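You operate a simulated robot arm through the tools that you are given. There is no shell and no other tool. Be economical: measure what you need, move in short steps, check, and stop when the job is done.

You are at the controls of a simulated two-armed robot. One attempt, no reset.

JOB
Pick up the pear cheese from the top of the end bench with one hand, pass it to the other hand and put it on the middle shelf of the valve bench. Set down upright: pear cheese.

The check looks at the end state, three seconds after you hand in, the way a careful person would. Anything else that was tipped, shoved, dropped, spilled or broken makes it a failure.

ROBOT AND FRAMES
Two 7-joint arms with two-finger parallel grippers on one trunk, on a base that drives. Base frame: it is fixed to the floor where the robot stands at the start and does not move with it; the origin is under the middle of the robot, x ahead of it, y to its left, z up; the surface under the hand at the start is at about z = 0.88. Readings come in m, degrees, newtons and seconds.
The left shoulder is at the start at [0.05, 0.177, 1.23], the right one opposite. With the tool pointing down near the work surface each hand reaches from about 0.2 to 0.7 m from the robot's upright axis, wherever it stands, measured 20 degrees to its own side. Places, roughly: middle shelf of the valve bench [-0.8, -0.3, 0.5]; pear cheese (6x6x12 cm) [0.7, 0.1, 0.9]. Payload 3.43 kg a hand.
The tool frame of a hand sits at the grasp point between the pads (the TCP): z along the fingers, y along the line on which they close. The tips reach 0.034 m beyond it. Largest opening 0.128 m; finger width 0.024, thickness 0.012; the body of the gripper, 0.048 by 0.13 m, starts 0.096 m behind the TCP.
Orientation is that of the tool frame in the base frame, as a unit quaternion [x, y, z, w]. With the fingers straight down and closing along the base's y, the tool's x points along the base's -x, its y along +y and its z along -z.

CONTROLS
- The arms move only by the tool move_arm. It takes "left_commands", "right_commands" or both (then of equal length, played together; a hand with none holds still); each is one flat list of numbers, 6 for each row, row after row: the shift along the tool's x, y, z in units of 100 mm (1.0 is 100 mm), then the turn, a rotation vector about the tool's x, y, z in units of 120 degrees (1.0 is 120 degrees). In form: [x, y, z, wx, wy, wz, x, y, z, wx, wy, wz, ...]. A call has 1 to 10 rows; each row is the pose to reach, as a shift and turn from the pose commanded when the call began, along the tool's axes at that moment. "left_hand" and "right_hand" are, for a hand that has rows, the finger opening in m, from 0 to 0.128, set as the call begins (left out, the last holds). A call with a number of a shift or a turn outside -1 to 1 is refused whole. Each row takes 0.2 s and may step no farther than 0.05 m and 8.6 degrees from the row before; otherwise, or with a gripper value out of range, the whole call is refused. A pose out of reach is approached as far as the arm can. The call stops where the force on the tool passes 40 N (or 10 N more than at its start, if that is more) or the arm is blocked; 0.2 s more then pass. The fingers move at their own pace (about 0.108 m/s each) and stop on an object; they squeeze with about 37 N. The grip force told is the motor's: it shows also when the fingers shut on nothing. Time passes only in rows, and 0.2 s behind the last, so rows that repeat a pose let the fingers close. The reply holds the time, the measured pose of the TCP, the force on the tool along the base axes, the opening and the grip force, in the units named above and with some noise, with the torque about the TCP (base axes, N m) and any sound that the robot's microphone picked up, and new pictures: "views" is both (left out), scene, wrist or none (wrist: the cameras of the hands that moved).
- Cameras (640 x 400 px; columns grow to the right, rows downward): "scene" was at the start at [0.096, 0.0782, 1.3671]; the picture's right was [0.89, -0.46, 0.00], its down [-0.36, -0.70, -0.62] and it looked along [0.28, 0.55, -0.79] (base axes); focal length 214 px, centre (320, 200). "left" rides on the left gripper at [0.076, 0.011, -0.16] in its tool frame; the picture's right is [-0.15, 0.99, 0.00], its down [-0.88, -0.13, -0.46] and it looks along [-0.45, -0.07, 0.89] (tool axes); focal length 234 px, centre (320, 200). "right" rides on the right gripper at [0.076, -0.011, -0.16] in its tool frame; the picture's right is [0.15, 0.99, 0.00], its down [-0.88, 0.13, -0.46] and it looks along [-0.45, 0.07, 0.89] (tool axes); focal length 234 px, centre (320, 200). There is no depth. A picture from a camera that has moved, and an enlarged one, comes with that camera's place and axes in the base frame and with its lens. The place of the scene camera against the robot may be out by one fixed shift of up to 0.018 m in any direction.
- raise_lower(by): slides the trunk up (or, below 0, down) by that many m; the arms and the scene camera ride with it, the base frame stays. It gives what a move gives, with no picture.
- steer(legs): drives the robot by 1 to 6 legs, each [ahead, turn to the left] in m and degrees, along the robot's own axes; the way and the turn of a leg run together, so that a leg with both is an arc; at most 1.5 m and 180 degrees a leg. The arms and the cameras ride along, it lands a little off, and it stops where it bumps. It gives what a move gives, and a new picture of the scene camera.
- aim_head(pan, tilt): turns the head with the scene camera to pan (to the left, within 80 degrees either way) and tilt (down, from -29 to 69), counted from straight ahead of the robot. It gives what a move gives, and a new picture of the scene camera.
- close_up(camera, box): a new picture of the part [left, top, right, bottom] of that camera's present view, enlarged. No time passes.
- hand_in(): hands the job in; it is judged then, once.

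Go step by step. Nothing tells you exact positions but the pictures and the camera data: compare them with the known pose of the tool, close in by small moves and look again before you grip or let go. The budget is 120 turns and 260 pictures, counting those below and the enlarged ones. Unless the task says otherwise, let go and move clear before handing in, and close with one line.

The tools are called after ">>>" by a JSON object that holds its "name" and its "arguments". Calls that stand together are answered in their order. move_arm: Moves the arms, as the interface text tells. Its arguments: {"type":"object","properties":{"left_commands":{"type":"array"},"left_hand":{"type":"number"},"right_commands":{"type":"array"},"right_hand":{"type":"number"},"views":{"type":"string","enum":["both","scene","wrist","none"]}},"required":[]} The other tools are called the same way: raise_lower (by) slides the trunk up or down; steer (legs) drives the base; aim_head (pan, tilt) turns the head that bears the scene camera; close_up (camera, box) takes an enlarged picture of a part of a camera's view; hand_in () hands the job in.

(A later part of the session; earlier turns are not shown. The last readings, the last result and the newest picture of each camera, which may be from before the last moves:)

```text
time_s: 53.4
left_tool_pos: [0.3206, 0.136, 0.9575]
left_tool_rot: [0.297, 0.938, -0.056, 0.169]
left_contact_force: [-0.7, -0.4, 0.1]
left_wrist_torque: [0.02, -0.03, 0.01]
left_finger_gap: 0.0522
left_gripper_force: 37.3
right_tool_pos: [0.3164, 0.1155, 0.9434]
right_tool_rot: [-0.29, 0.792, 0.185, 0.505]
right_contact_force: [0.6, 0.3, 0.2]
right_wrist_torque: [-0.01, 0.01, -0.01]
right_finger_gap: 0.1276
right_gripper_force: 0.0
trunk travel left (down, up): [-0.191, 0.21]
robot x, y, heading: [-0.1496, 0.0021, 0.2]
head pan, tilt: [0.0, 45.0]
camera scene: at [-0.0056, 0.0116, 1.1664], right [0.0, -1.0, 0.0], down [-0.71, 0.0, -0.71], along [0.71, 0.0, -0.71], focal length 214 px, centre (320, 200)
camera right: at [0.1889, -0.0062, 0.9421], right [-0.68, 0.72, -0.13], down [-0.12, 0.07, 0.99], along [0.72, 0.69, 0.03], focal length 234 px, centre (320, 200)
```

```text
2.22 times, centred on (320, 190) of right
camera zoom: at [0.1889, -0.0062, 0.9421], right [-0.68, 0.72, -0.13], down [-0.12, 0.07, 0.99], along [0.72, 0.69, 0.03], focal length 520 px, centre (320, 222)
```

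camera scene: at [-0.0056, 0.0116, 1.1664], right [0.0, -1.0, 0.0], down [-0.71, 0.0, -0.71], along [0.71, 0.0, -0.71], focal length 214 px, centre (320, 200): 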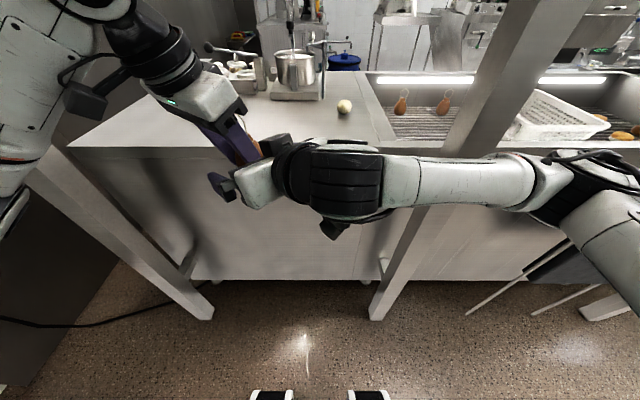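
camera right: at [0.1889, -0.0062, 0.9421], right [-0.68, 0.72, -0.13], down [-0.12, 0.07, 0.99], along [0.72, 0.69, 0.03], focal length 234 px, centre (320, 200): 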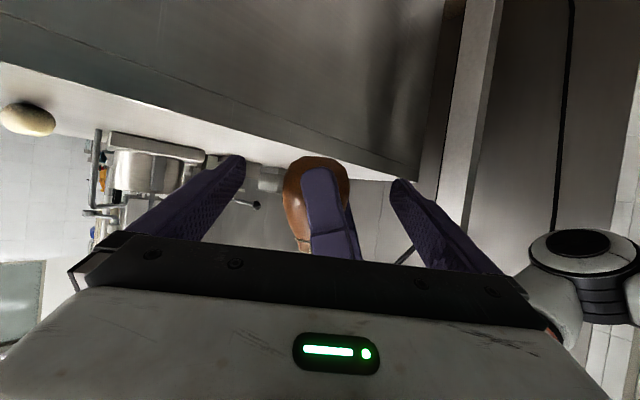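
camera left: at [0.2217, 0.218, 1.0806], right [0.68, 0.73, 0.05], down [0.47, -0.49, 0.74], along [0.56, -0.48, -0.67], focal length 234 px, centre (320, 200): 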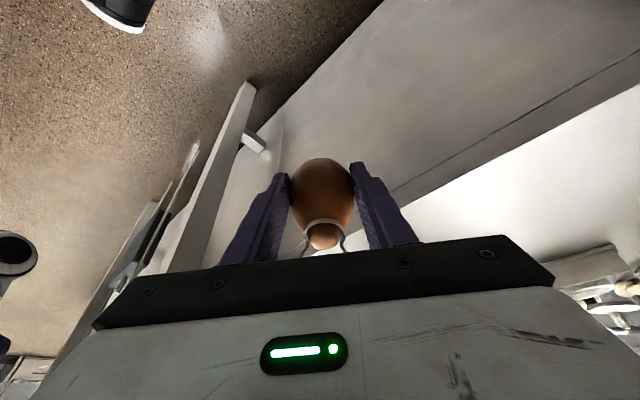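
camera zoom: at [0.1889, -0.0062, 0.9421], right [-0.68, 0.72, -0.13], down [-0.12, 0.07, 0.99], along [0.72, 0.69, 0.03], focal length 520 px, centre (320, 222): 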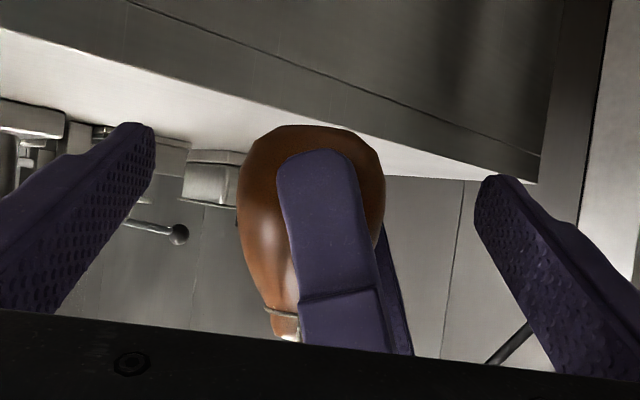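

The left finger fits inside the span of the cheese, so the right fingers can close on its free flanks. Closing the right hand gently.

>>> {"name": "move_arm", "arguments": {"right_commands": [0, 0, 0, 0, 0, 0, 0, 0, 0, 0, 0, 0, 0, 0, 0, 0, 0, 0, 0, 0, 0, 0, 0, 0], "right_hand": 0.03, "views": "both"}}

>>> {"name": "close_up", "arguments": {"camera": "left", "box": [200, 100, 440, 280]}}

```text
time_s: 54.4
left_tool_pos: [0.3189, 0.1353, 0.9575]
left_tool_rot: [0.296, 0.939, -0.055, 0.169]
left_contact_force: [-8.4, 6.4, 1.2]
left_wrist_torque: [0.22, 0.26, 0.27]
left_finger_gap: 0.0521
left_gripper_force: 37.3
right_tool_pos: [0.3162, 0.1137, 0.9429]
right_tool_rot: [-0.287, 0.793, 0.182, 0.505]
right_contact_force: [9.2, -5.9, -0.3]
right_wrist_torque: [-0.12, -0.14, -0.44]
right_finger_gap: 0.0534
right_gripper_force: 37.1
trunk travel left (down, up): [-0.191, 0.21]
robot x, y, heading: [-0.1458, -0.004, -0.0]
head pan, tilt: [0.0, 45.0]
camera scene: at [-0.0056, 0.0115, 1.1664], right [0.0, -1.0, 0.0], down [-0.71, 0.0, -0.71], along [0.71, 0.0, -0.71], focal length 214 px, centre (320, 200)
camera right: at [0.1897, -0.007, 0.942], right [-0.68, 0.72, -0.13], down [-0.12, 0.08, 0.99], along [0.72, 0.69, 0.03], focal length 234 px, centre (320, 200)
```

scene: 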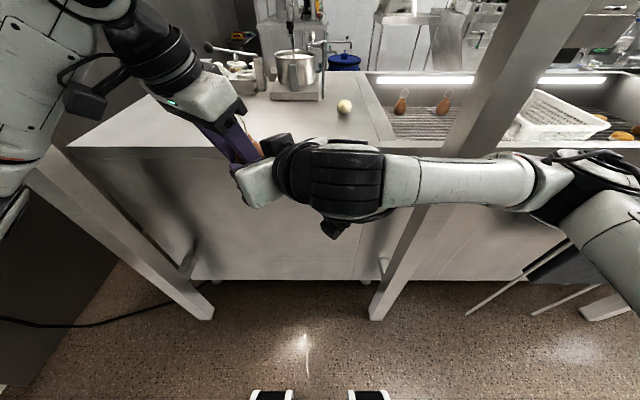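
right: 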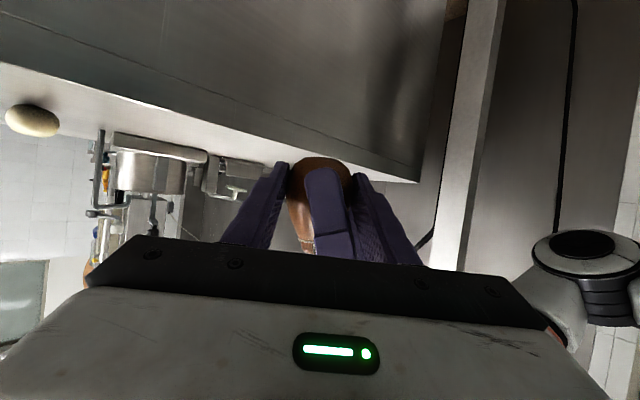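

```text
2.22 times, centred on (320, 190) of left
camera zoom: at [0.2213, 0.218, 1.0806], right [0.68, 0.73, 0.05], down [0.47, -0.49, 0.74], along [0.56, -0.48, -0.68], focal length 520 px, centre (320, 222)
```

zoom: 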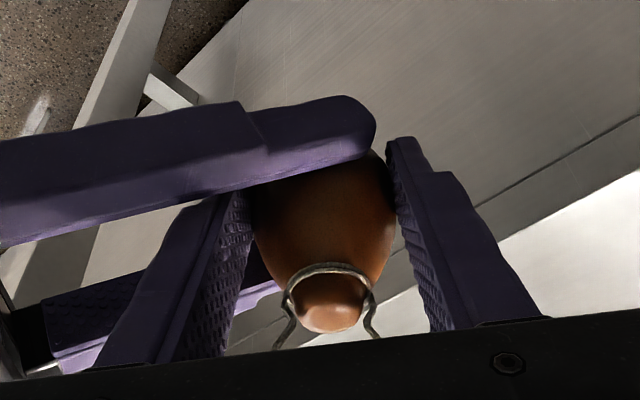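

Both hands hold the cheese (right gap 53 mm, full grip). Now I open the left hand a little and withdraw it along its own axis.

>>> {"name": "move_arm", "arguments": {"left_commands": [0, 0, 0, 0, 0, 0, 0, 0, 0, 0, 0, 0, 0, 0, 0, 0, 0, 0], "left_hand": 0.095, "views": "wrist"}}

>>> {"name": "close_up", "arguments": {"camera": "right", "box": [200, 100, 440, 280]}}

```text
time_s: 55.1
left_tool_pos: [0.3191, 0.1355, 0.958]
left_tool_rot: [0.295, 0.938, -0.055, 0.17]
left_contact_force: [0.3, 0.2, 1.0]
left_wrist_torque: [0.01, 0.01, -0.03]
left_finger_gap: 0.095
left_gripper_force: 0.0
right_tool_pos: [0.3161, 0.1152, 0.9433]
right_tool_rot: [-0.288, 0.792, 0.183, 0.505]
right_contact_force: [0.2, -0.1, 0.2]
right_wrist_torque: [-0.02, -0.01, 0.04]
right_finger_gap: 0.0536
right_gripper_force: 36.8
trunk travel left (down, up): [-0.191, 0.21]
robot x, y, heading: [-0.151, 0.0014, -0.2]
head pan, tilt: [0.0, 45.0]
camera left: at [0.2215, 0.2177, 1.0806], right [0.68, 0.73, 0.05], down [0.47, -0.49, 0.74], along [0.56, -0.48, -0.67], focal length 234 px, centre (320, 200)
```

left: 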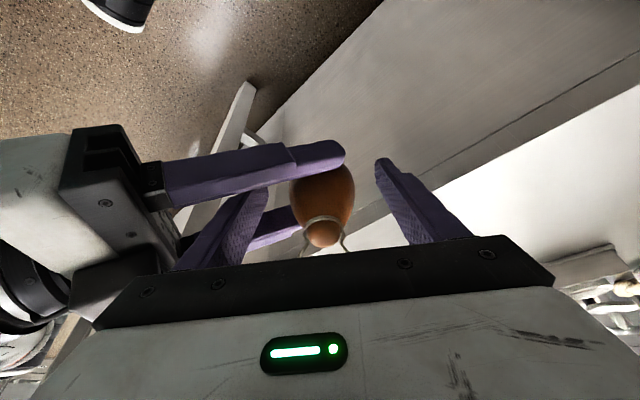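

```text
2.22 times, centred on (320, 190) of right
camera zoom: at [0.1887, -0.0064, 0.9421], right [-0.68, 0.72, -0.13], down [-0.12, 0.07, 0.99], along [0.72, 0.69, 0.03], focal length 520 px, centre (320, 222)
```

zoom: 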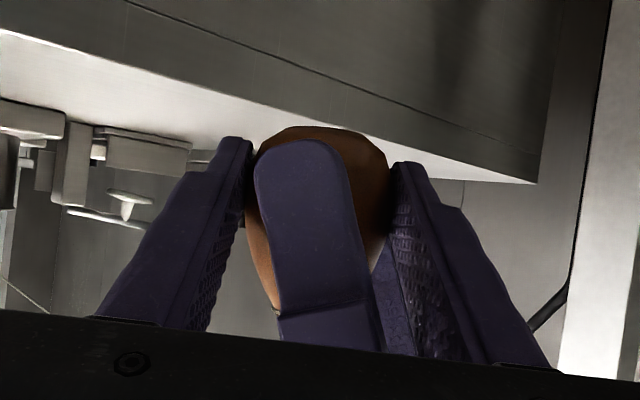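

The right hand now carries it alone. I withdraw the left hand up along its own axis.

>>> {"name": "move_arm", "arguments": {"left_commands": [0, 0, -0.25, 0, 0, 0, 0, 0, -0.5, 0, 0, 0, 0, 0, -0.75, 0, 0, 0, 0, 0, -1, 0, 0, 0], "views": "both"}}

```text
time_s: 56.1
left_tool_pos: [0.2898, 0.1558, 1.0514]
left_tool_rot: [0.296, 0.938, -0.056, 0.17]
left_contact_force: [0.0, -0.1, 0.4]
left_wrist_torque: [0.0, 0.03, 0.01]
left_finger_gap: 0.0948
left_gripper_force: 0.0
right_tool_pos: [0.3165, 0.1154, 0.9443]
right_tool_rot: [-0.289, 0.792, 0.184, 0.506]
right_contact_force: [0.0, 0.3, 0.1]
right_wrist_torque: [-0.02, 0.03, 0.02]
right_finger_gap: 0.0534
right_gripper_force: 36.3
trunk travel left (down, up): [-0.191, 0.21]
robot x, y, heading: [-0.1503, 0.0028, -0.0]
head pan, tilt: [0.0, 45.0]
camera scene: at [-0.0057, 0.0115, 1.1664], right [0.0, -1.0, 0.0], down [-0.71, 0.0, -0.71], along [0.71, 0.0, -0.71], focal length 214 px, centre (320, 200)
camera left: at [0.1923, 0.2381, 1.1742], right [0.68, 0.73, 0.05], down [0.47, -0.49, 0.74], along [0.56, -0.48, -0.67], focal length 234 px, centre (320, 200)
```

scene: 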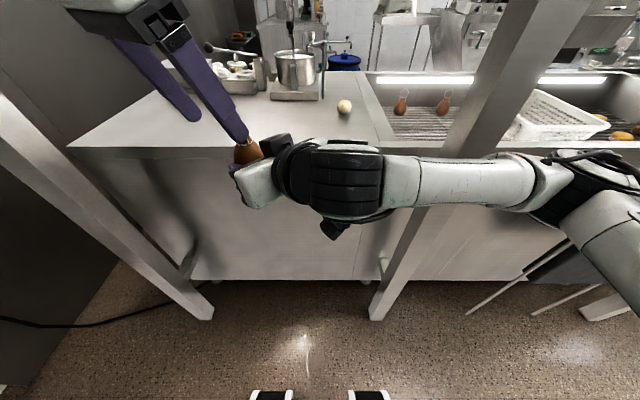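
left: 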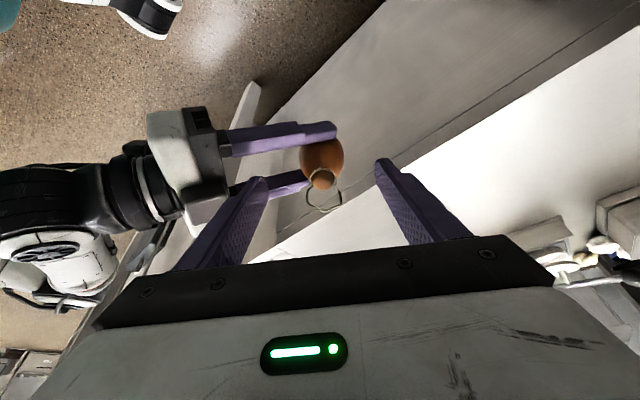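

Cheese sits upright in the right hand. I lift the left hand clear and move it to its own side.

>>> {"name": "move_arm", "arguments": {"left_commands": [0, 0, -0.4, 0, 0, 0, 0.25, 0.22, -0.5, 0, 0, 0, 0.5, 0.44, -0.6, 0, 0, 0, 0.77, 0.65, -0.69, 0, 0, 0], "views": "none"}}

>>> {"name": "move_arm", "arguments": {"left_commands": [0.25, 0.22, -0.1, 0, 0, 0, 0.5, 0.44, -0.2, 0, 0, 0, 0.77, 0.65, -0.29, 0, 0, 0], "views": "scene"}}

```text
time_s: 57.1
left_tool_pos: [0.2479, 0.2635, 1.0892]
left_tool_rot: [0.295, 0.939, -0.055, 0.17]
left_contact_force: [0.0, -0.2, 0.2]
left_wrist_torque: [0.01, -0.01, 0.01]
left_finger_gap: 0.0951
left_gripper_force: 0.0
right_tool_pos: [0.3167, 0.1158, 0.9431]
right_tool_rot: [-0.289, 0.792, 0.184, 0.506]
right_contact_force: [0.2, -0.1, -1.3]
right_wrist_torque: [-0.02, 0.01, -0.01]
right_finger_gap: 0.0537
right_gripper_force: 36.4
trunk travel left (down, up): [-0.191, 0.21]
robot x, y, heading: [-0.15, -0.0024, 0.1]
head pan, tilt: [0.0, 45.0]
```

```text
time_s: 58.0
left_tool_pos: [0.2186, 0.3664, 1.0892]
left_tool_rot: [0.295, 0.938, -0.056, 0.171]
left_contact_force: [0.0, 1.3, -0.2]
left_wrist_torque: [-0.02, 0.02, -0.03]
left_finger_gap: 0.0952
left_gripper_force: 0.1
right_tool_pos: [0.3153, 0.1153, 0.9444]
right_tool_rot: [-0.289, 0.792, 0.184, 0.506]
right_contact_force: [-0.3, 0.9, 0.3]
right_wrist_torque: [-0.02, 0.03, -0.02]
right_finger_gap: 0.0536
right_gripper_force: 36.8
trunk travel left (down, up): [-0.191, 0.21]
robot x, y, heading: [-0.1503, 0.0026, 0.1]
head pan, tilt: [0.0, 45.0]
camera scene: at [-0.0057, 0.0117, 1.1665], right [0.0, -1.0, 0.0], down [-0.71, 0.0, -0.71], along [0.71, 0.0, -0.71], focal length 214 px, centre (320, 200)
```

scene: 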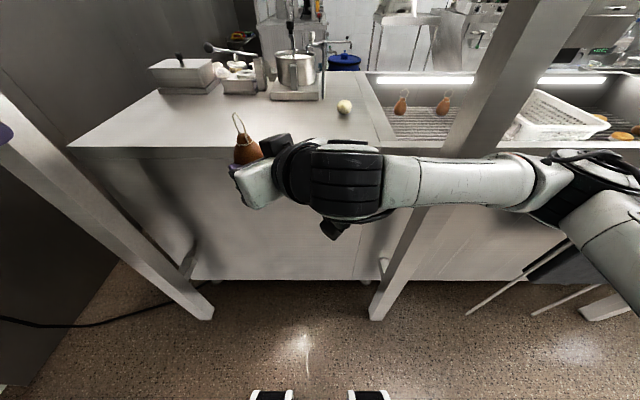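

The cheese hangs upright with its loop free. Before turning round I raise the trunk so that hands and elbows are above the benches, and look at the right elbow.

>>> {"name": "raise_lower", "arguments": {"by": 0.19}}

>>> {"name": "aim_head", "arguments": {"pan": -60, "tilt": 40}}

>>> {"name": "aim_head", "arguments": {"pan": 65, "tilt": 40}}

```text
time_s: 60.0
left_tool_pos: [0.2192, 0.3652, 1.2775]
left_tool_rot: [0.296, 0.938, -0.055, 0.17]
left_contact_force: [0.7, -0.4, 0.1]
left_wrist_torque: [-0.01, 0.01, -0.01]
left_finger_gap: 0.095
left_gripper_force: 0.1
right_tool_pos: [0.3162, 0.1155, 1.1331]
right_tool_rot: [-0.288, 0.793, 0.182, 0.505]
right_contact_force: [0.5, -0.1, -2.3]
right_wrist_torque: [-0.03, 0.01, 0.03]
right_finger_gap: 0.0534
right_gripper_force: 37.1
trunk travel left (down, up): [-0.381, 0.02]
robot x, y, heading: [-0.148, -0.0005, 0.1]
head pan, tilt: [0.0, 45.0]
```

```text
time_s: 61.3
left_tool_pos: [0.2192, 0.3653, 1.2784]
left_tool_rot: [0.295, 0.939, -0.055, 0.17]
left_contact_force: [0.2, -0.1, -0.1]
left_wrist_torque: [-0.03, -0.02, 0.03]
left_finger_gap: 0.0948
left_gripper_force: 0.1
right_tool_pos: [0.3165, 0.1151, 1.1342]
right_tool_rot: [-0.289, 0.792, 0.184, 0.505]
right_contact_force: [-0.1, 0.3, -1.0]
right_wrist_torque: [0.01, 0.03, 0.0]
right_finger_gap: 0.0535
right_gripper_force: 36.7
trunk travel left (down, up): [-0.381, 0.02]
robot x, y, heading: [-0.1468, -0.0021, 0.2]
head pan, tilt: [-60.0, 40.0]
camera scene: at [-0.0442, -0.0622, 1.3637], right [-0.86, -0.5, 0.0], down [-0.32, 0.56, -0.77], along [0.38, -0.66, -0.64], focal length 214 px, centre (320, 200)
```

scene: 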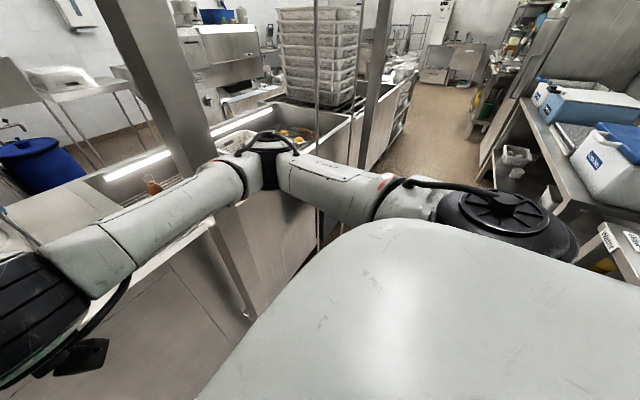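

```text
time_s: 63.4
left_tool_pos: [0.2185, 0.3658, 1.2781]
left_tool_rot: [0.295, 0.939, -0.055, 0.171]
left_contact_force: [0.3, 0.2, -0.5]
left_wrist_torque: [-0.01, 0.01, 0.0]
left_finger_gap: 0.095
left_gripper_force: 0.1
right_tool_pos: [0.3158, 0.1152, 1.1336]
right_tool_rot: [-0.288, 0.793, 0.183, 0.505]
right_contact_force: [-0.3, -0.6, -0.9]
right_wrist_torque: [-0.01, 0.0, 0.0]
right_finger_gap: 0.0537
right_gripper_force: 36.3
trunk travel left (down, up): [-0.381, 0.02]
robot x, y, heading: [-0.149, -0.0014, -0.0]
head pan, tilt: [65.0, 40.0]
camera scene: at [-0.0511, 0.0884, 1.3637], right [0.91, -0.42, 0.0], down [-0.27, -0.58, -0.77], along [0.32, 0.69, -0.64], focal length 214 px, centre (320, 200)
```

scene: 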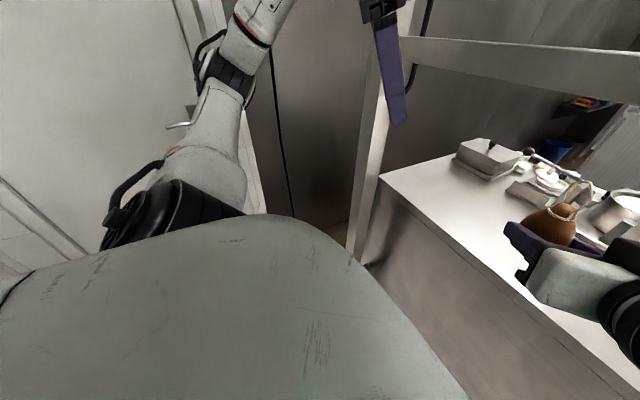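

For the turn, counter-clockwise keeps the left arm away from the rail and everything is above bench height. I turn left 90° first and look.

>>> {"name": "steer", "arguments": {"legs": [[0, 90]]}}

>>> {"name": "aim_head", "arguments": {"pan": 80, "tilt": 30}}

```text
time_s: 67.6
left_tool_pos: [-0.5125, 0.3682, 1.2788]
left_tool_rot: [-0.452, 0.874, 0.08, 0.16]
left_contact_force: [0.6, -0.5, 0.6]
left_wrist_torque: [0.01, -0.01, -0.03]
left_finger_gap: 0.0951
left_gripper_force: 0.1
right_tool_pos: [-0.2608, 0.4647, 1.1338]
right_tool_rot: [0.764, -0.358, -0.486, -0.228]
right_contact_force: [0.1, -0.3, -0.6]
right_wrist_torque: [-0.04, 0.01, -0.01]
right_finger_gap: 0.0535
right_gripper_force: 37.2
trunk travel left (down, up): [-0.381, 0.02]
robot x, y, heading: [-0.1464, 0.0031, 89.8]
head pan, tilt: [65.0, 40.0]
camera scene: at [-0.2339, 0.1173, 1.3637], right [0.43, 0.91, 0.0], down [0.58, -0.27, -0.77], along [-0.69, 0.33, -0.64], focal length 214 px, centre (320, 200)
```

scene: 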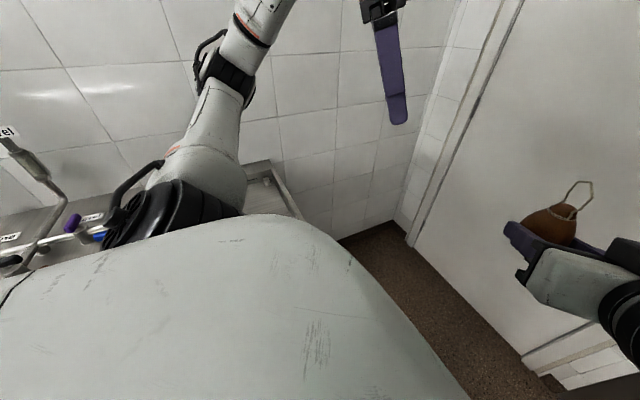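

```text
time_s: 68.4
left_tool_pos: [-0.5105, 0.3674, 1.2791]
left_tool_rot: [-0.452, 0.874, 0.081, 0.159]
left_contact_force: [0.2, -0.1, -0.6]
left_wrist_torque: [-0.01, 0.01, 0.02]
left_finger_gap: 0.0948
left_gripper_force: 0.1
right_tool_pos: [-0.2616, 0.4644, 1.1324]
right_tool_rot: [0.763, -0.358, -0.487, -0.229]
right_contact_force: [-0.3, -0.8, -1.1]
right_wrist_torque: [-0.06, -0.02, -0.03]
right_finger_gap: 0.0533
right_gripper_force: 37.1
trunk travel left (down, up): [-0.381, 0.02]
robot x, y, heading: [-0.1467, -0.0003, 89.9]
head pan, tilt: [80.0, 30.0]
camera scene: at [-0.2459, 0.0973, 1.379], right [0.18, 0.98, 0.0], down [0.49, -0.09, -0.87], along [-0.85, 0.15, -0.5], focal length 214 px, centre (320, 200)
```

scene: 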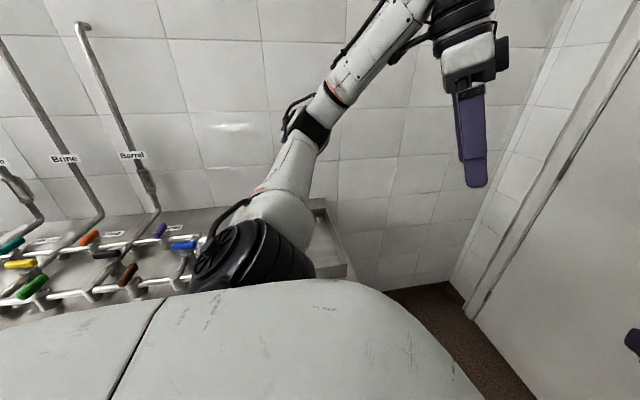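

The valve bench with its pipes (near the wall) is beside me; my left arm stays well clear of them. I back up 0.4 m along the aisle, then turn left to face the bench.

>>> {"name": "steer", "arguments": {"legs": [[-0.4, 0]]}}

>>> {"name": "aim_head", "arguments": {"pan": 60, "tilt": 45}}

```text
time_s: 70.9
left_tool_pos: [-0.5123, -0.0294, 1.2779]
left_tool_rot: [-0.45, 0.875, 0.08, 0.16]
left_contact_force: [0.4, -0.7, -0.2]
left_wrist_torque: [0.0, -0.03, 0.0]
left_finger_gap: 0.095
left_gripper_force: 0.1
right_tool_pos: [-0.2621, 0.064, 1.1331]
right_tool_rot: [0.762, -0.36, -0.487, -0.23]
right_contact_force: [0.1, 0.5, -1.8]
right_wrist_torque: [-0.01, -0.02, 0.02]
right_finger_gap: 0.0535
right_gripper_force: 36.6
trunk travel left (down, up): [-0.381, 0.02]
robot x, y, heading: [-0.1485, -0.4027, 89.6]
head pan, tilt: [80.0, 30.0]
camera scene: at [-0.2476, -0.3034, 1.3791], right [0.18, 0.98, 0.0], down [0.49, -0.09, -0.87], along [-0.85, 0.16, -0.5], focal length 214 px, centre (320, 200)
```

scene: 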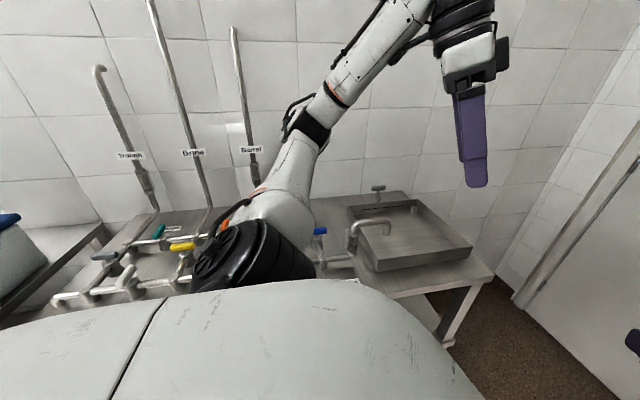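

```text
time_s: 71.7
left_tool_pos: [-0.5134, -0.0293, 1.2786]
left_tool_rot: [-0.45, 0.875, 0.081, 0.16]
left_contact_force: [-0.3, -0.1, 0.4]
left_wrist_torque: [-0.02, 0.02, 0.02]
left_finger_gap: 0.0949
left_gripper_force: 0.0
right_tool_pos: [-0.2606, 0.0647, 1.1342]
right_tool_rot: [0.762, -0.36, -0.486, -0.23]
right_contact_force: [0.3, 0.2, -1.3]
right_wrist_torque: [-0.04, -0.02, 0.0]
right_finger_gap: 0.0535
right_gripper_force: 36.9
trunk travel left (down, up): [-0.381, 0.02]
robot x, y, heading: [-0.1502, -0.4023, 89.6]
head pan, tilt: [60.0, 45.0]
camera scene: at [-0.2288, -0.2782, 1.3565], right [0.51, 0.86, 0.0], down [0.61, -0.36, -0.71], along [-0.61, 0.36, -0.71], focal length 214 px, centre (320, 200)
```

scene: 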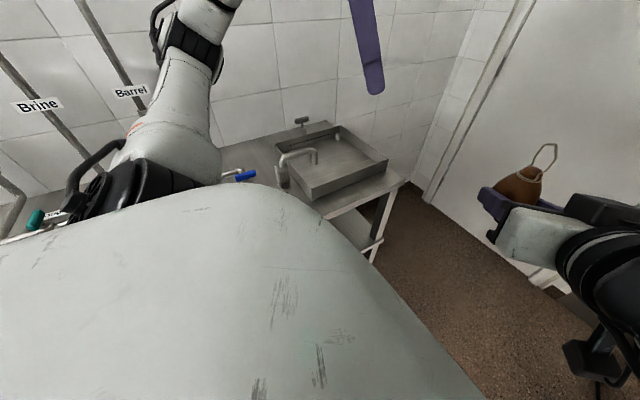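

Clear. Turning left 90° to face the valve bench.

>>> {"name": "steer", "arguments": {"legs": [[0, 90]]}}

>>> {"name": "aim_head", "arguments": {"pan": 0, "tilt": 55}}

```text
time_s: 75.9
left_tool_pos: [-0.5293, -0.7539, 1.2781]
left_tool_rot: [0.934, -0.311, -0.169, -0.058]
left_contact_force: [0.1, -0.1, -0.3]
left_wrist_torque: [-0.02, -0.04, 0.03]
left_finger_gap: 0.0952
left_gripper_force: 0.0
right_tool_pos: [-0.6173, -0.4999, 1.133]
right_tool_rot: [0.798, 0.274, -0.508, 0.174]
right_contact_force: [-0.2, 0.6, -1.4]
right_wrist_torque: [0.03, 0.0, -0.01]
right_finger_gap: 0.0534
right_gripper_force: 36.8
trunk travel left (down, up): [-0.381, 0.02]
robot x, y, heading: [-0.1497, -0.4001, 178.3]
head pan, tilt: [60.0, 45.0]
camera scene: at [-0.2721, -0.4565, 1.3564], right [-0.85, 0.53, 0.0], down [0.37, 0.6, -0.71], along [-0.37, -0.6, -0.71], focal length 214 px, centre (320, 200)
```

scene: 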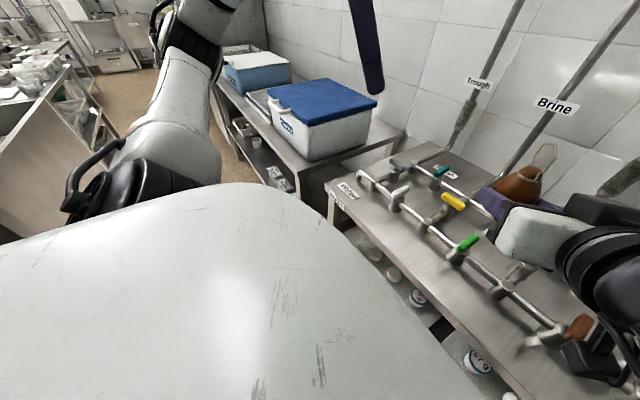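

```text
time_s: 77.2
left_tool_pos: [-0.5294, -0.7533, 1.2773]
left_tool_rot: [0.934, -0.311, -0.169, -0.058]
left_contact_force: [0.3, -0.5, 0.3]
left_wrist_torque: [-0.01, 0.0, -0.02]
left_finger_gap: 0.0949
left_gripper_force: 0.1
right_tool_pos: [-0.619, -0.5, 1.1335]
right_tool_rot: [0.797, 0.275, -0.508, 0.174]
right_contact_force: [0.2, 0.3, -2.1]
right_wrist_torque: [-0.02, -0.03, -0.02]
right_finger_gap: 0.0535
right_gripper_force: 36.7
trunk travel left (down, up): [-0.381, 0.02]
robot x, y, heading: [-0.1509, -0.402, 178.3]
head pan, tilt: [0.0, 55.0]
camera scene: at [-0.3014, -0.3851, 1.343], right [0.03, 1.0, 0.0], down [0.82, -0.03, -0.57], along [-0.57, 0.02, -0.82], focal length 214 px, centre (320, 200)
```

scene: 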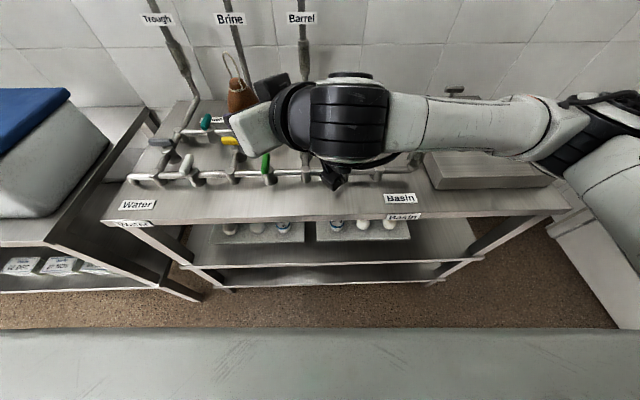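

The middle shelf (z≈0.5, front edge x≈−0.575) holds two trays of jars; to their right, from y≈0.02 to 0.2, it looks empty. I enlarge that to confirm.

>>> {"name": "close_up", "arguments": {"camera": "scene", "box": [180, 190, 500, 310]}}

>>> {"name": "steer", "arguments": {"legs": [[0, -88.5], [0.36, 0], [0, 90]]}}

```text
2.00 times, centred on (340, 250) of scene
camera zoom: at [-0.3014, -0.3851, 1.343], right [0.03, 1.0, 0.0], down [0.82, -0.03, -0.57], along [-0.57, 0.02, -0.82], focal length 429 px, centre (280, 100)
```

zoom: 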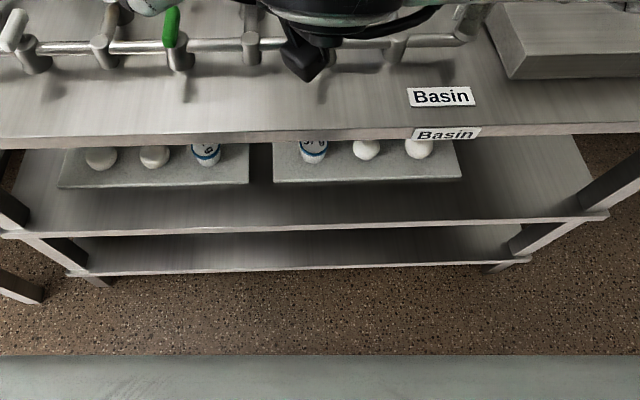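

```text
time_s: 87.1
left_tool_pos: [-0.5105, -0.4088, 1.2792]
left_tool_rot: [0.943, -0.28, -0.171, -0.051]
left_contact_force: [0.0, 0.3, 0.0]
left_wrist_torque: [0.0, 0.05, 0.01]
left_finger_gap: 0.0952
left_gripper_force: 0.1
right_tool_pos: [-0.6155, -0.1602, 1.1337]
right_tool_rot: [0.789, 0.299, -0.502, 0.189]
right_contact_force: [-0.4, -0.2, -2.1]
right_wrist_torque: [0.01, -0.02, -0.01]
right_finger_gap: 0.0534
right_gripper_force: 37.0
trunk travel left (down, up): [-0.381, 0.02]
robot x, y, heading: [-0.1543, -0.0309, -177.8]
head pan, tilt: [0.0, 55.0]
camera scene: at [-0.3057, -0.0244, 1.343], right [-0.03, 1.0, 0.0], down [0.82, 0.03, -0.57], along [-0.57, -0.02, -0.82], focal length 214 px, centre (320, 200)
```

scene: 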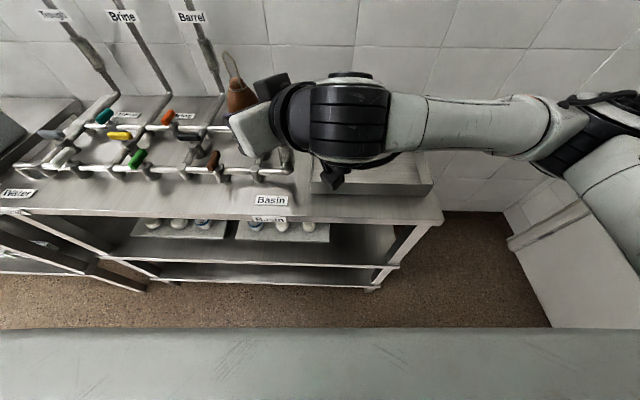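

The shelf's right part, y 0.02–0.22, is empty; I'll set the cheese at about (−0.665, 0.11). I first back off 0.13 m so the hand clears the bench front, then turn the right hand to point straight ahead and shift it right.

>>> {"name": "steer", "arguments": {"legs": [[-0.13, 0]]}}

>>> {"name": "move_arm", "arguments": {"right_commands": [0.054, -0.153, -0.116, 0.0604, 0, 0.028, 0.108, -0.306, -0.233, 0.1208, 0, 0.056, 0.162, -0.46, -0.35, 0.1812, 0, 0.084, 0.216, -0.613, -0.466, 0.2416, 0, 0.112, 0.27, -0.766, -0.582, 0.302, 0, 0.14], "views": "scene"}}

```text
time_s: 88.4
left_tool_pos: [-0.3819, -0.4031, 1.2795]
left_tool_rot: [0.943, -0.281, -0.172, -0.052]
left_contact_force: [-0.6, 0.0, 0.4]
left_wrist_torque: [-0.03, 0.05, -0.01]
left_finger_gap: 0.095
left_gripper_force: 0.0
right_tool_pos: [-0.4859, -0.1557, 1.1337]
right_tool_rot: [0.787, 0.302, -0.502, 0.192]
right_contact_force: [-0.4, 0.3, -1.2]
right_wrist_torque: [-0.01, -0.01, -0.04]
right_finger_gap: 0.0534
right_gripper_force: 36.9
trunk travel left (down, up): [-0.381, 0.02]
robot x, y, heading: [-0.0276, -0.0238, -178.3]
head pan, tilt: [0.0, 55.0]
camera scene: at [-0.1764, -0.0202, 1.3431], right [-0.03, 1.0, 0.0], down [0.82, 0.03, -0.57], along [-0.57, -0.02, -0.82], focal length 214 px, centre (320, 200)
```

scene: 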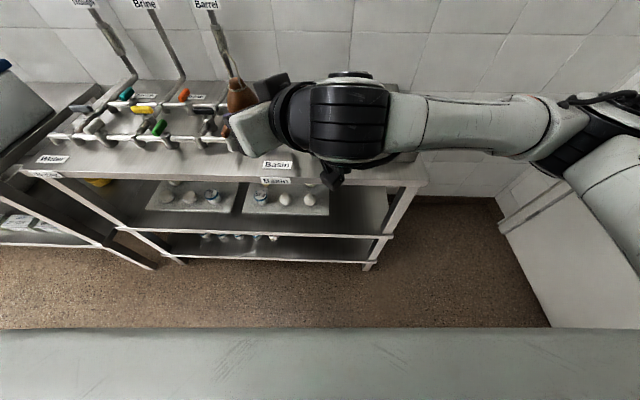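

```text
time_s: 89.6
left_tool_pos: [-0.3818, -0.4044, 1.2778]
left_tool_rot: [0.943, -0.281, -0.171, -0.053]
left_contact_force: [-0.9, 0.1, -0.4]
left_wrist_torque: [0.02, 0.03, -0.01]
left_finger_gap: 0.0952
left_gripper_force: 0.1
right_tool_pos: [-0.4898, -0.0576, 1.1343]
right_tool_rot: [0.843, 0.014, -0.538, 0.008]
right_contact_force: [-0.2, 0.1, -0.1]
right_wrist_torque: [0.0, -0.02, 0.03]
right_finger_gap: 0.0533
right_gripper_force: 37.1
trunk travel left (down, up): [-0.381, 0.02]
robot x, y, heading: [-0.0277, -0.0269, -178.3]
head pan, tilt: [0.0, 55.0]
camera scene: at [-0.1773, -0.0204, 1.343], right [-0.03, 1.0, 0.0], down [0.82, 0.03, -0.57], along [-0.57, -0.02, -0.82], focal length 214 px, centre (320, 200)
```

scene: 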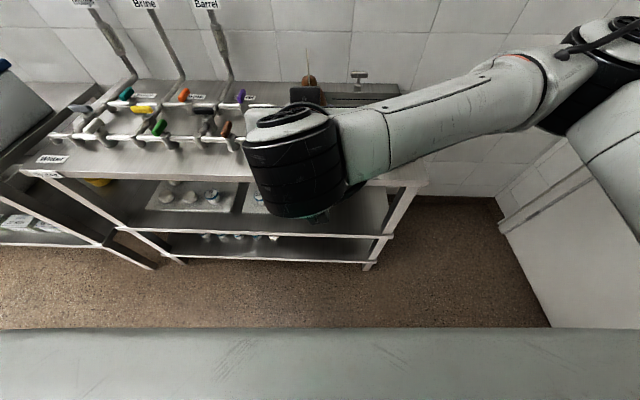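

Hand now points straight at the bench. I shift it right by 0.165 m.

>>> {"name": "move_arm", "arguments": {"right_commands": [0, -0.33, 0, 0, 0, 0, 0, -0.66, 0, 0, 0, 0, 0, -1, 0, 0, 0, 0], "views": "none"}}

>>> {"name": "move_arm", "arguments": {"right_commands": [0, -0.33, 0, 0, 0, 0, 0, -0.65, 0, 0, 0, 0], "views": "none"}}

>>> {"name": "raise_lower", "arguments": {"by": -0.25}}

>>> {"name": "aim_head", "arguments": {"pan": -15, "tilt": 45}}

```text
time_s: 90.4
left_tool_pos: [-0.3812, -0.4038, 1.2797]
left_tool_rot: [0.943, -0.28, -0.17, -0.052]
left_contact_force: [-0.1, 0.0, 0.4]
left_wrist_torque: [-0.02, -0.02, 0.01]
left_finger_gap: 0.0952
left_gripper_force: 0.0
right_tool_pos: [-0.4936, 0.0437, 1.133]
right_tool_rot: [0.843, 0.014, -0.538, 0.008]
right_contact_force: [0.0, 0.1, -1.0]
right_wrist_torque: [0.02, 0.0, 0.03]
right_finger_gap: 0.0535
right_gripper_force: 37.0
trunk travel left (down, up): [-0.381, 0.02]
robot x, y, heading: [-0.0265, -0.0264, -178.1]
head pan, tilt: [0.0, 55.0]
```

```text
time_s: 91.0
left_tool_pos: [-0.3821, -0.4039, 1.2798]
left_tool_rot: [0.943, -0.281, -0.17, -0.053]
left_contact_force: [-0.1, -0.8, 0.0]
left_wrist_torque: [-0.01, -0.02, -0.01]
left_finger_gap: 0.0952
left_gripper_force: 0.0
right_tool_pos: [-0.5008, 0.1064, 1.1353]
right_tool_rot: [0.843, 0.015, -0.537, 0.009]
right_contact_force: [-0.1, -0.3, -0.7]
right_wrist_torque: [0.03, -0.05, -0.02]
right_finger_gap: 0.0533
right_gripper_force: 37.2
right hand out of reach, approached as far as the arm can: row 2
trunk travel left (down, up): [-0.381, 0.02]
robot x, y, heading: [-0.0258, -0.0235, -178.2]
head pan, tilt: [0.0, 55.0]
```

```text
time_s: 93.6
left_tool_pos: [-0.3818, -0.405, 1.0291]
left_tool_rot: [0.943, -0.281, -0.171, -0.052]
left_contact_force: [0.2, 0.6, 0.2]
left_wrist_torque: [0.02, -0.03, 0.01]
left_finger_gap: 0.095
left_gripper_force: 0.1
right_tool_pos: [-0.5014, 0.1053, 0.8834]
right_tool_rot: [0.843, 0.014, -0.537, 0.008]
right_contact_force: [0.5, -0.7, -1.5]
right_wrist_torque: [0.04, -0.03, 0.03]
right_finger_gap: 0.0534
right_gripper_force: 36.8
trunk travel left (down, up): [-0.131, 0.27]
robot x, y, heading: [-0.025, -0.031, -178.0]
head pan, tilt: [0.0, 55.0]
```

```text
time_s: 94.3
left_tool_pos: [-0.381, -0.4039, 1.0296]
left_tool_rot: [0.943, -0.281, -0.171, -0.053]
left_contact_force: [1.1, -0.7, 0.5]
left_wrist_torque: [0.0, 0.02, -0.01]
left_finger_gap: 0.0949
left_gripper_force: 0.1
right_tool_pos: [-0.5018, 0.1052, 0.8853]
right_tool_rot: [0.843, 0.014, -0.537, 0.007]
right_contact_force: [-0.5, -0.2, -1.0]
right_wrist_torque: [0.03, -0.01, -0.03]
right_finger_gap: 0.0537
right_gripper_force: 37.1
trunk travel left (down, up): [-0.131, 0.27]
robot x, y, heading: [-0.0252, -0.0275, -177.8]
head pan, tilt: [-15.0, 45.0]
camera scene: at [-0.1845, 0.0006, 1.1064], right [0.23, 0.97, 0.0], down [0.69, -0.16, -0.71], along [-0.69, 0.16, -0.71], focal length 214 px, centre (320, 200)
```

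scene: 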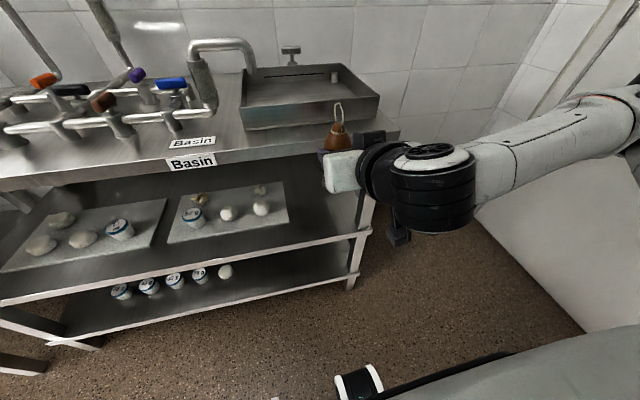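

Shelf height confirmed ≈0.50; free strip y 0.01–0.20, and the hand is centred on it at y=0.105. Lower the trunk the rest of the way.

>>> {"name": "raise_lower", "arguments": {"by": -0.13}}

>>> {"name": "move_arm", "arguments": {"right_commands": [0.15, 0, 0.07, 0, 0, 0, 0.3, 0, 0.14, 0, 0, 0, 0.45, 0, 0.21, 0, 0, 0], "views": "scene"}}

```text
time_s: 95.9
left_tool_pos: [-0.3817, -0.4047, 0.8986]
left_tool_rot: [0.943, -0.28, -0.171, -0.053]
left_contact_force: [-0.6, 0.3, -0.1]
left_wrist_torque: [0.03, -0.01, 0.04]
left_finger_gap: 0.095
left_gripper_force: 0.0
right_tool_pos: [-0.5019, 0.106, 0.755]
right_tool_rot: [0.843, 0.013, -0.537, 0.007]
right_contact_force: [0.4, 0.5, -0.4]
right_wrist_torque: [-0.02, -0.05, -0.02]
right_finger_gap: 0.0533
right_gripper_force: 37.1
trunk travel left (down, up): [-0.001, 0.4]
robot x, y, heading: [-0.0262, -0.0336, -177.9]
head pan, tilt: [-15.0, 45.0]
```

```text
time_s: 96.7
left_tool_pos: [-0.3824, -0.4047, 0.8984]
left_tool_rot: [0.943, -0.28, -0.17, -0.052]
left_contact_force: [1.0, 0.4, -0.6]
left_wrist_torque: [-0.03, 0.04, 0.0]
left_finger_gap: 0.0952
left_gripper_force: 0.1
right_tool_pos: [-0.5021, 0.1067, 0.7047]
right_tool_rot: [0.843, 0.014, -0.538, 0.008]
right_contact_force: [0.1, -0.4, -1.7]
right_wrist_torque: [0.02, -0.05, -0.02]
right_finger_gap: 0.0532
right_gripper_force: 37.0
trunk travel left (down, up): [-0.001, 0.4]
robot x, y, heading: [-0.0256, -0.0269, -178.4]
head pan, tilt: [-15.0, 45.0]
camera scene: at [-0.1845, 0.0007, 0.9765], right [0.23, 0.97, 0.0], down [0.69, -0.16, -0.71], along [-0.69, 0.16, -0.71], focal length 214 px, centre (320, 200)
```

scene: 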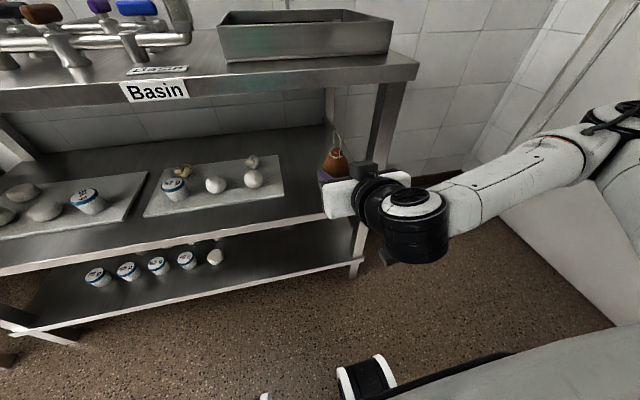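

Works well. Lower 0.1 m more, then check before going in over the shelf.

>>> {"name": "move_arm", "arguments": {"right_commands": [0.3, 0, 0.14, 0, 0, 0, 0.6, 0, 0.28, 0, 0, 0, 0.9, 0, 0.42, 0, 0, 0], "views": "both"}}

```text
time_s: 97.5
left_tool_pos: [-0.3813, -0.4036, 0.8993]
left_tool_rot: [0.943, -0.281, -0.17, -0.053]
left_contact_force: [0.6, 1.0, -0.3]
left_wrist_torque: [-0.02, 0.01, 0.02]
left_finger_gap: 0.0948
left_gripper_force: 0.1
right_tool_pos: [-0.5026, 0.1059, 0.6061]
right_tool_rot: [0.844, 0.012, -0.537, 0.005]
right_contact_force: [1.1, 0.3, -1.1]
right_wrist_torque: [0.01, -0.02, 0.03]
right_finger_gap: 0.0534
right_gripper_force: 36.4
right hand out of reach, approached as far as the arm can: row 3
trunk travel left (down, up): [-0.001, 0.4]
robot x, y, heading: [-0.027, -0.0233, -178.2]
head pan, tilt: [-15.0, 45.0]
camera scene: at [-0.1845, 0.001, 0.9764], right [0.23, 0.97, 0.0], down [0.69, -0.16, -0.71], along [-0.69, 0.16, -0.71], focal length 214 px, centre (320, 200)
camera right: at [-0.3258, 0.1207, 0.6056], right [0.09, -0.99, -0.14], down [0.04, -0.13, 0.99], along [-1.0, -0.09, 0.03], focal length 234 px, centre (320, 200)
```

scene: 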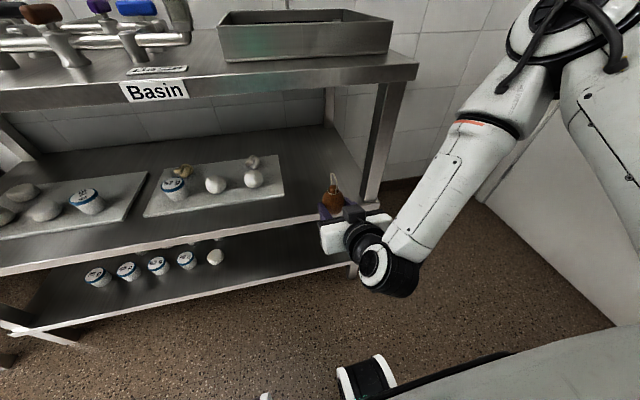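
right: 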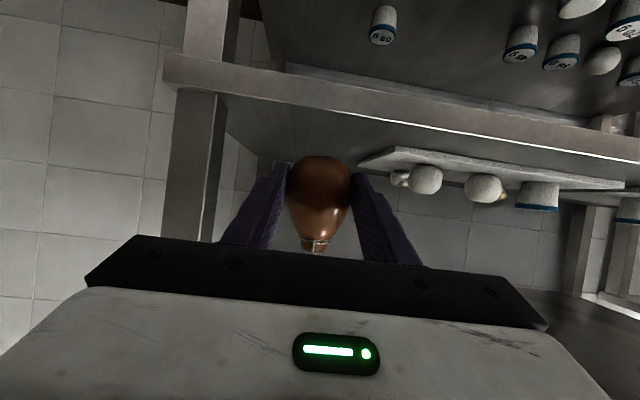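

The hand is in front of the gap, with the post to one side and the tray to the other. I move straight in 0.1 m at this height, ~7 cm above the shelf.

>>> {"name": "move_arm", "arguments": {"right_commands": [-0.14, 0, 0.3, 0, 0, 0, -0.28, 0, 0.6, 0, 0, 0, -0.42, 0, 0.907, 0, 0, 0], "views": "both"}}

```text
time_s: 98.3
left_tool_pos: [-0.3817, -0.4047, 0.899]
left_tool_rot: [0.943, -0.281, -0.17, -0.052]
left_contact_force: [0.1, 0.2, -0.1]
left_wrist_torque: [0.02, 0.01, -0.01]
left_finger_gap: 0.0952
left_gripper_force: 0.1
right_tool_pos: [-0.6002, 0.1016, 0.6057]
right_tool_rot: [0.843, 0.015, -0.537, 0.008]
right_contact_force: [-0.2, 0.2, -1.0]
right_wrist_torque: [-0.01, -0.04, -0.01]
right_finger_gap: 0.0533
right_gripper_force: 36.6
trunk travel left (down, up): [-0.001, 0.4]
robot x, y, heading: [-0.0264, -0.0249, -178.2]
head pan, tilt: [-15.0, 45.0]
camera scene: at [-0.1845, 0.0007, 0.9764], right [0.23, 0.97, 0.0], down [0.69, -0.16, -0.71], along [-0.69, 0.16, -0.71], focal length 214 px, centre (320, 200)
camera right: at [-0.4231, 0.1179, 0.6046], right [0.09, -0.99, -0.13], down [0.04, -0.13, 0.99], along [-0.99, -0.1, 0.03], focal length 234 px, centre (320, 200)
```

scene: 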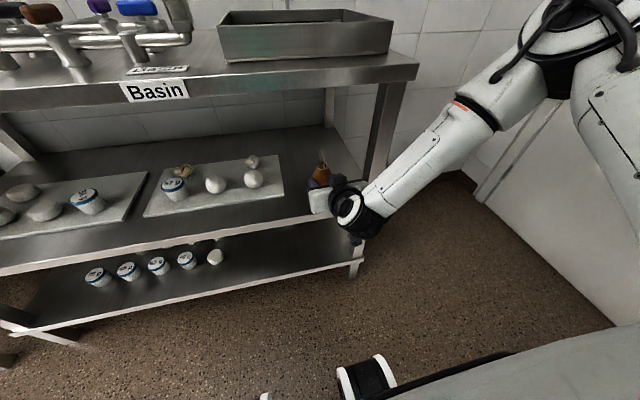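
right: 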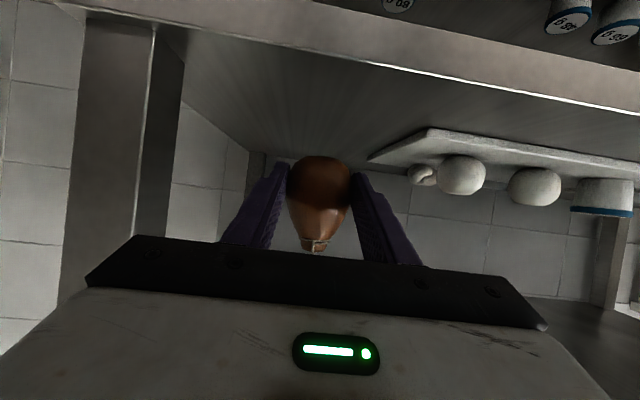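

Clear on both sides. In 0.065 m further, then down.

>>> {"name": "move_arm", "arguments": {"right_commands": [-0.14, -0.02, 0.3, 0, 0, 0, -0.273, -0.04, 0.59, 0, 0, 0], "views": "none"}}

>>> {"name": "move_arm", "arguments": {"right_commands": [0.2, 0, 0.09, 0, 0, 0, 0.4, 0, 0.18, 0, 0, 0, 0.5, 0, 0.23, 0, 0, 0], "views": "both"}}

>>> {"name": "close_up", "arguments": {"camera": "scene", "box": [260, 130, 400, 270]}}

```text
time_s: 98.9
left_tool_pos: [-0.3821, -0.4037, 0.8989]
left_tool_rot: [0.943, -0.28, -0.17, -0.052]
left_contact_force: [1.2, -0.6, -0.3]
left_wrist_torque: [0.03, 0.01, 0.0]
left_finger_gap: 0.0949
left_gripper_force: 0.1
right_tool_pos: [-0.6676, 0.1031, 0.6051]
right_tool_rot: [0.843, 0.015, -0.537, 0.008]
right_contact_force: [0.5, 0.4, -0.8]
right_wrist_torque: [-0.01, -0.05, 0.05]
right_finger_gap: 0.0534
right_gripper_force: 36.8
trunk travel left (down, up): [-0.001, 0.4]
robot x, y, heading: [-0.0246, -0.0254, -177.9]
head pan, tilt: [-15.0, 45.0]
```

```text
time_s: 99.7
left_tool_pos: [-0.3823, -0.4035, 0.8994]
left_tool_rot: [0.943, -0.28, -0.171, -0.053]
left_contact_force: [-0.2, 0.4, -0.5]
left_wrist_torque: [0.0, 0.0, 0.0]
left_finger_gap: 0.0952
left_gripper_force: 0.1
right_tool_pos: [-0.6697, 0.088, 0.5628]
right_tool_rot: [0.846, 0.011, -0.534, 0.003]
right_contact_force: [-1.0, -0.9, -1.2]
right_wrist_torque: [0.02, -0.03, 0.03]
right_finger_gap: 0.0531
right_gripper_force: 37.0
right hand out of reach, approached as far as the arm can: row 2, 3
trunk travel left (down, up): [-0.001, 0.4]
robot x, y, heading: [-0.0228, -0.0284, -177.9]
head pan, tilt: [-15.0, 45.0]
camera scene: at [-0.1845, 0.0007, 0.9764], right [0.23, 0.97, 0.0], down [0.69, -0.16, -0.71], along [-0.69, 0.16, -0.71], focal length 214 px, centre (320, 200)
camera right: at [-0.4925, 0.1049, 0.563], right [0.09, -0.99, -0.14], down [0.04, -0.14, 0.99], along [-1.0, -0.09, 0.02], focal length 234 px, centre (320, 200)
```

scene: 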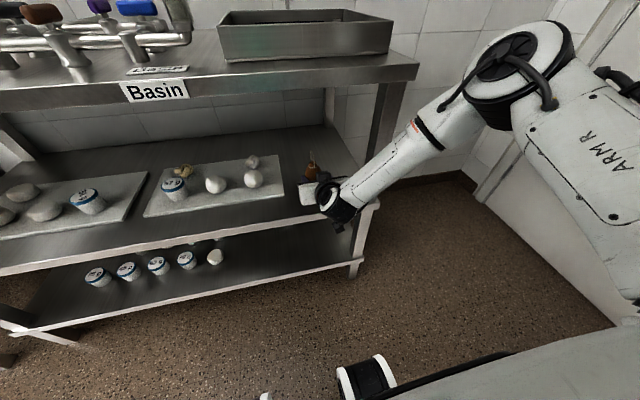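
right: 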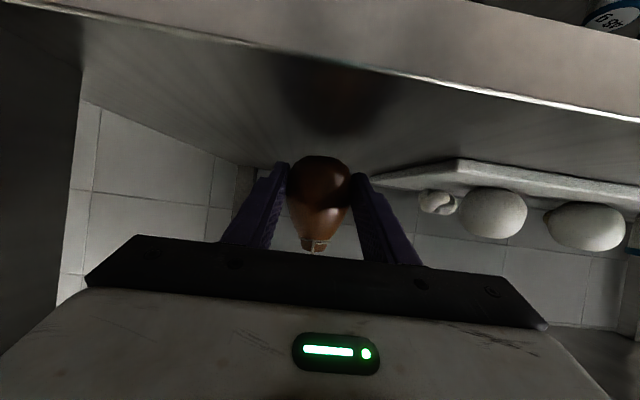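

```text
2.86 times, centred on (330, 200) of scene
camera zoom: at [-0.1845, 0.0007, 0.9764], right [0.23, 0.97, 0.0], down [0.69, -0.16, -0.71], along [-0.69, 0.16, -0.71], focal length 613 px, centre (291, 200)
```

zoom: 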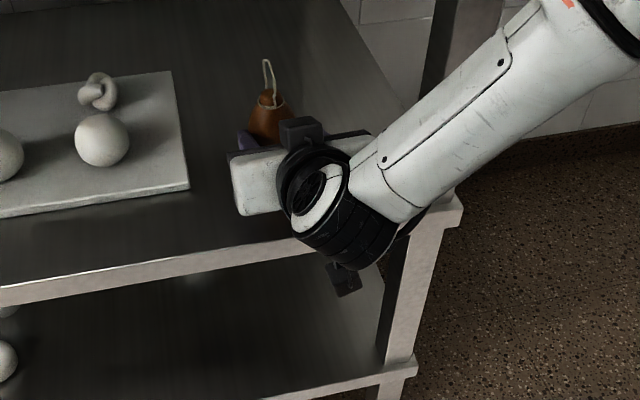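

Arm is at a limit about 3 cm above the setting height. Stretching the arm more and backing the base should flatten the forearm; I extend 6 cm at slightly greater height first.

>>> {"name": "move_arm", "arguments": {"right_commands": [-0.136, -0.1, -0.063, 0, 0, 0, -0.26, -0.17, 0.2, 0, 0, 0, -0.386, -0.17, 0.48, 0, 0, 0], "views": "none"}}

>>> {"name": "steer", "arguments": {"legs": [[-0.06, 0]]}}

```text
time_s: 100.5
left_tool_pos: [-0.3822, -0.4028, 0.8988]
left_tool_rot: [0.943, -0.28, -0.17, -0.052]
left_contact_force: [0.2, -0.9, 0.0]
left_wrist_torque: [-0.01, 0.02, -0.02]
left_finger_gap: 0.0951
left_gripper_force: 0.1
right_tool_pos: [-0.7282, 0.104, 0.5749]
right_tool_rot: [0.843, 0.014, -0.537, 0.007]
right_contact_force: [0.5, 0.0, -1.0]
right_wrist_torque: [-0.02, -0.04, -0.02]
right_finger_gap: 0.0533
right_gripper_force: 36.8
trunk travel left (down, up): [-0.001, 0.4]
robot x, y, heading: [-0.0262, -0.0279, -177.9]
head pan, tilt: [-15.0, 45.0]
```

```text
time_s: 101.5
left_tool_pos: [-0.3229, -0.4017, 0.8971]
left_tool_rot: [0.944, -0.279, -0.169, -0.052]
left_contact_force: [-1.0, -0.3, -0.1]
left_wrist_torque: [0.01, -0.04, -0.02]
left_finger_gap: 0.0952
left_gripper_force: 0.0
right_tool_pos: [-0.671, 0.1054, 0.5766]
right_tool_rot: [0.843, 0.013, -0.538, 0.007]
right_contact_force: [0.4, 0.5, -0.5]
right_wrist_torque: [-0.01, -0.03, 0.01]
right_finger_gap: 0.0534
right_gripper_force: 37.2
trunk travel left (down, up): [-0.001, 0.4]
robot x, y, heading: [0.0324, -0.0287, -178.1]
head pan, tilt: [-15.0, 45.0]
camera scene: at [-0.1263, 0.0026, 0.9764], right [0.23, 0.97, 0.0], down [0.69, -0.16, -0.71], along [-0.69, 0.16, -0.71], focal length 214 px, centre (320, 200)
```

scene: 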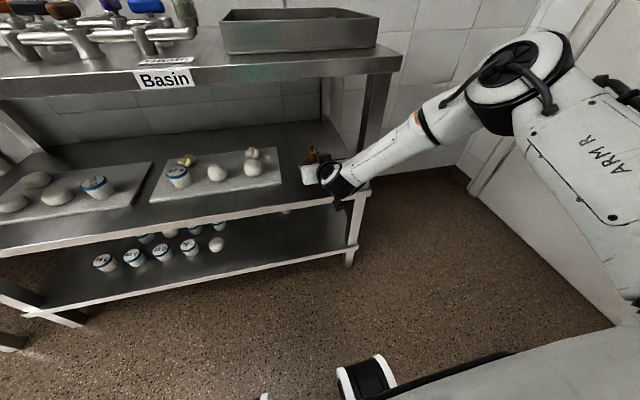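

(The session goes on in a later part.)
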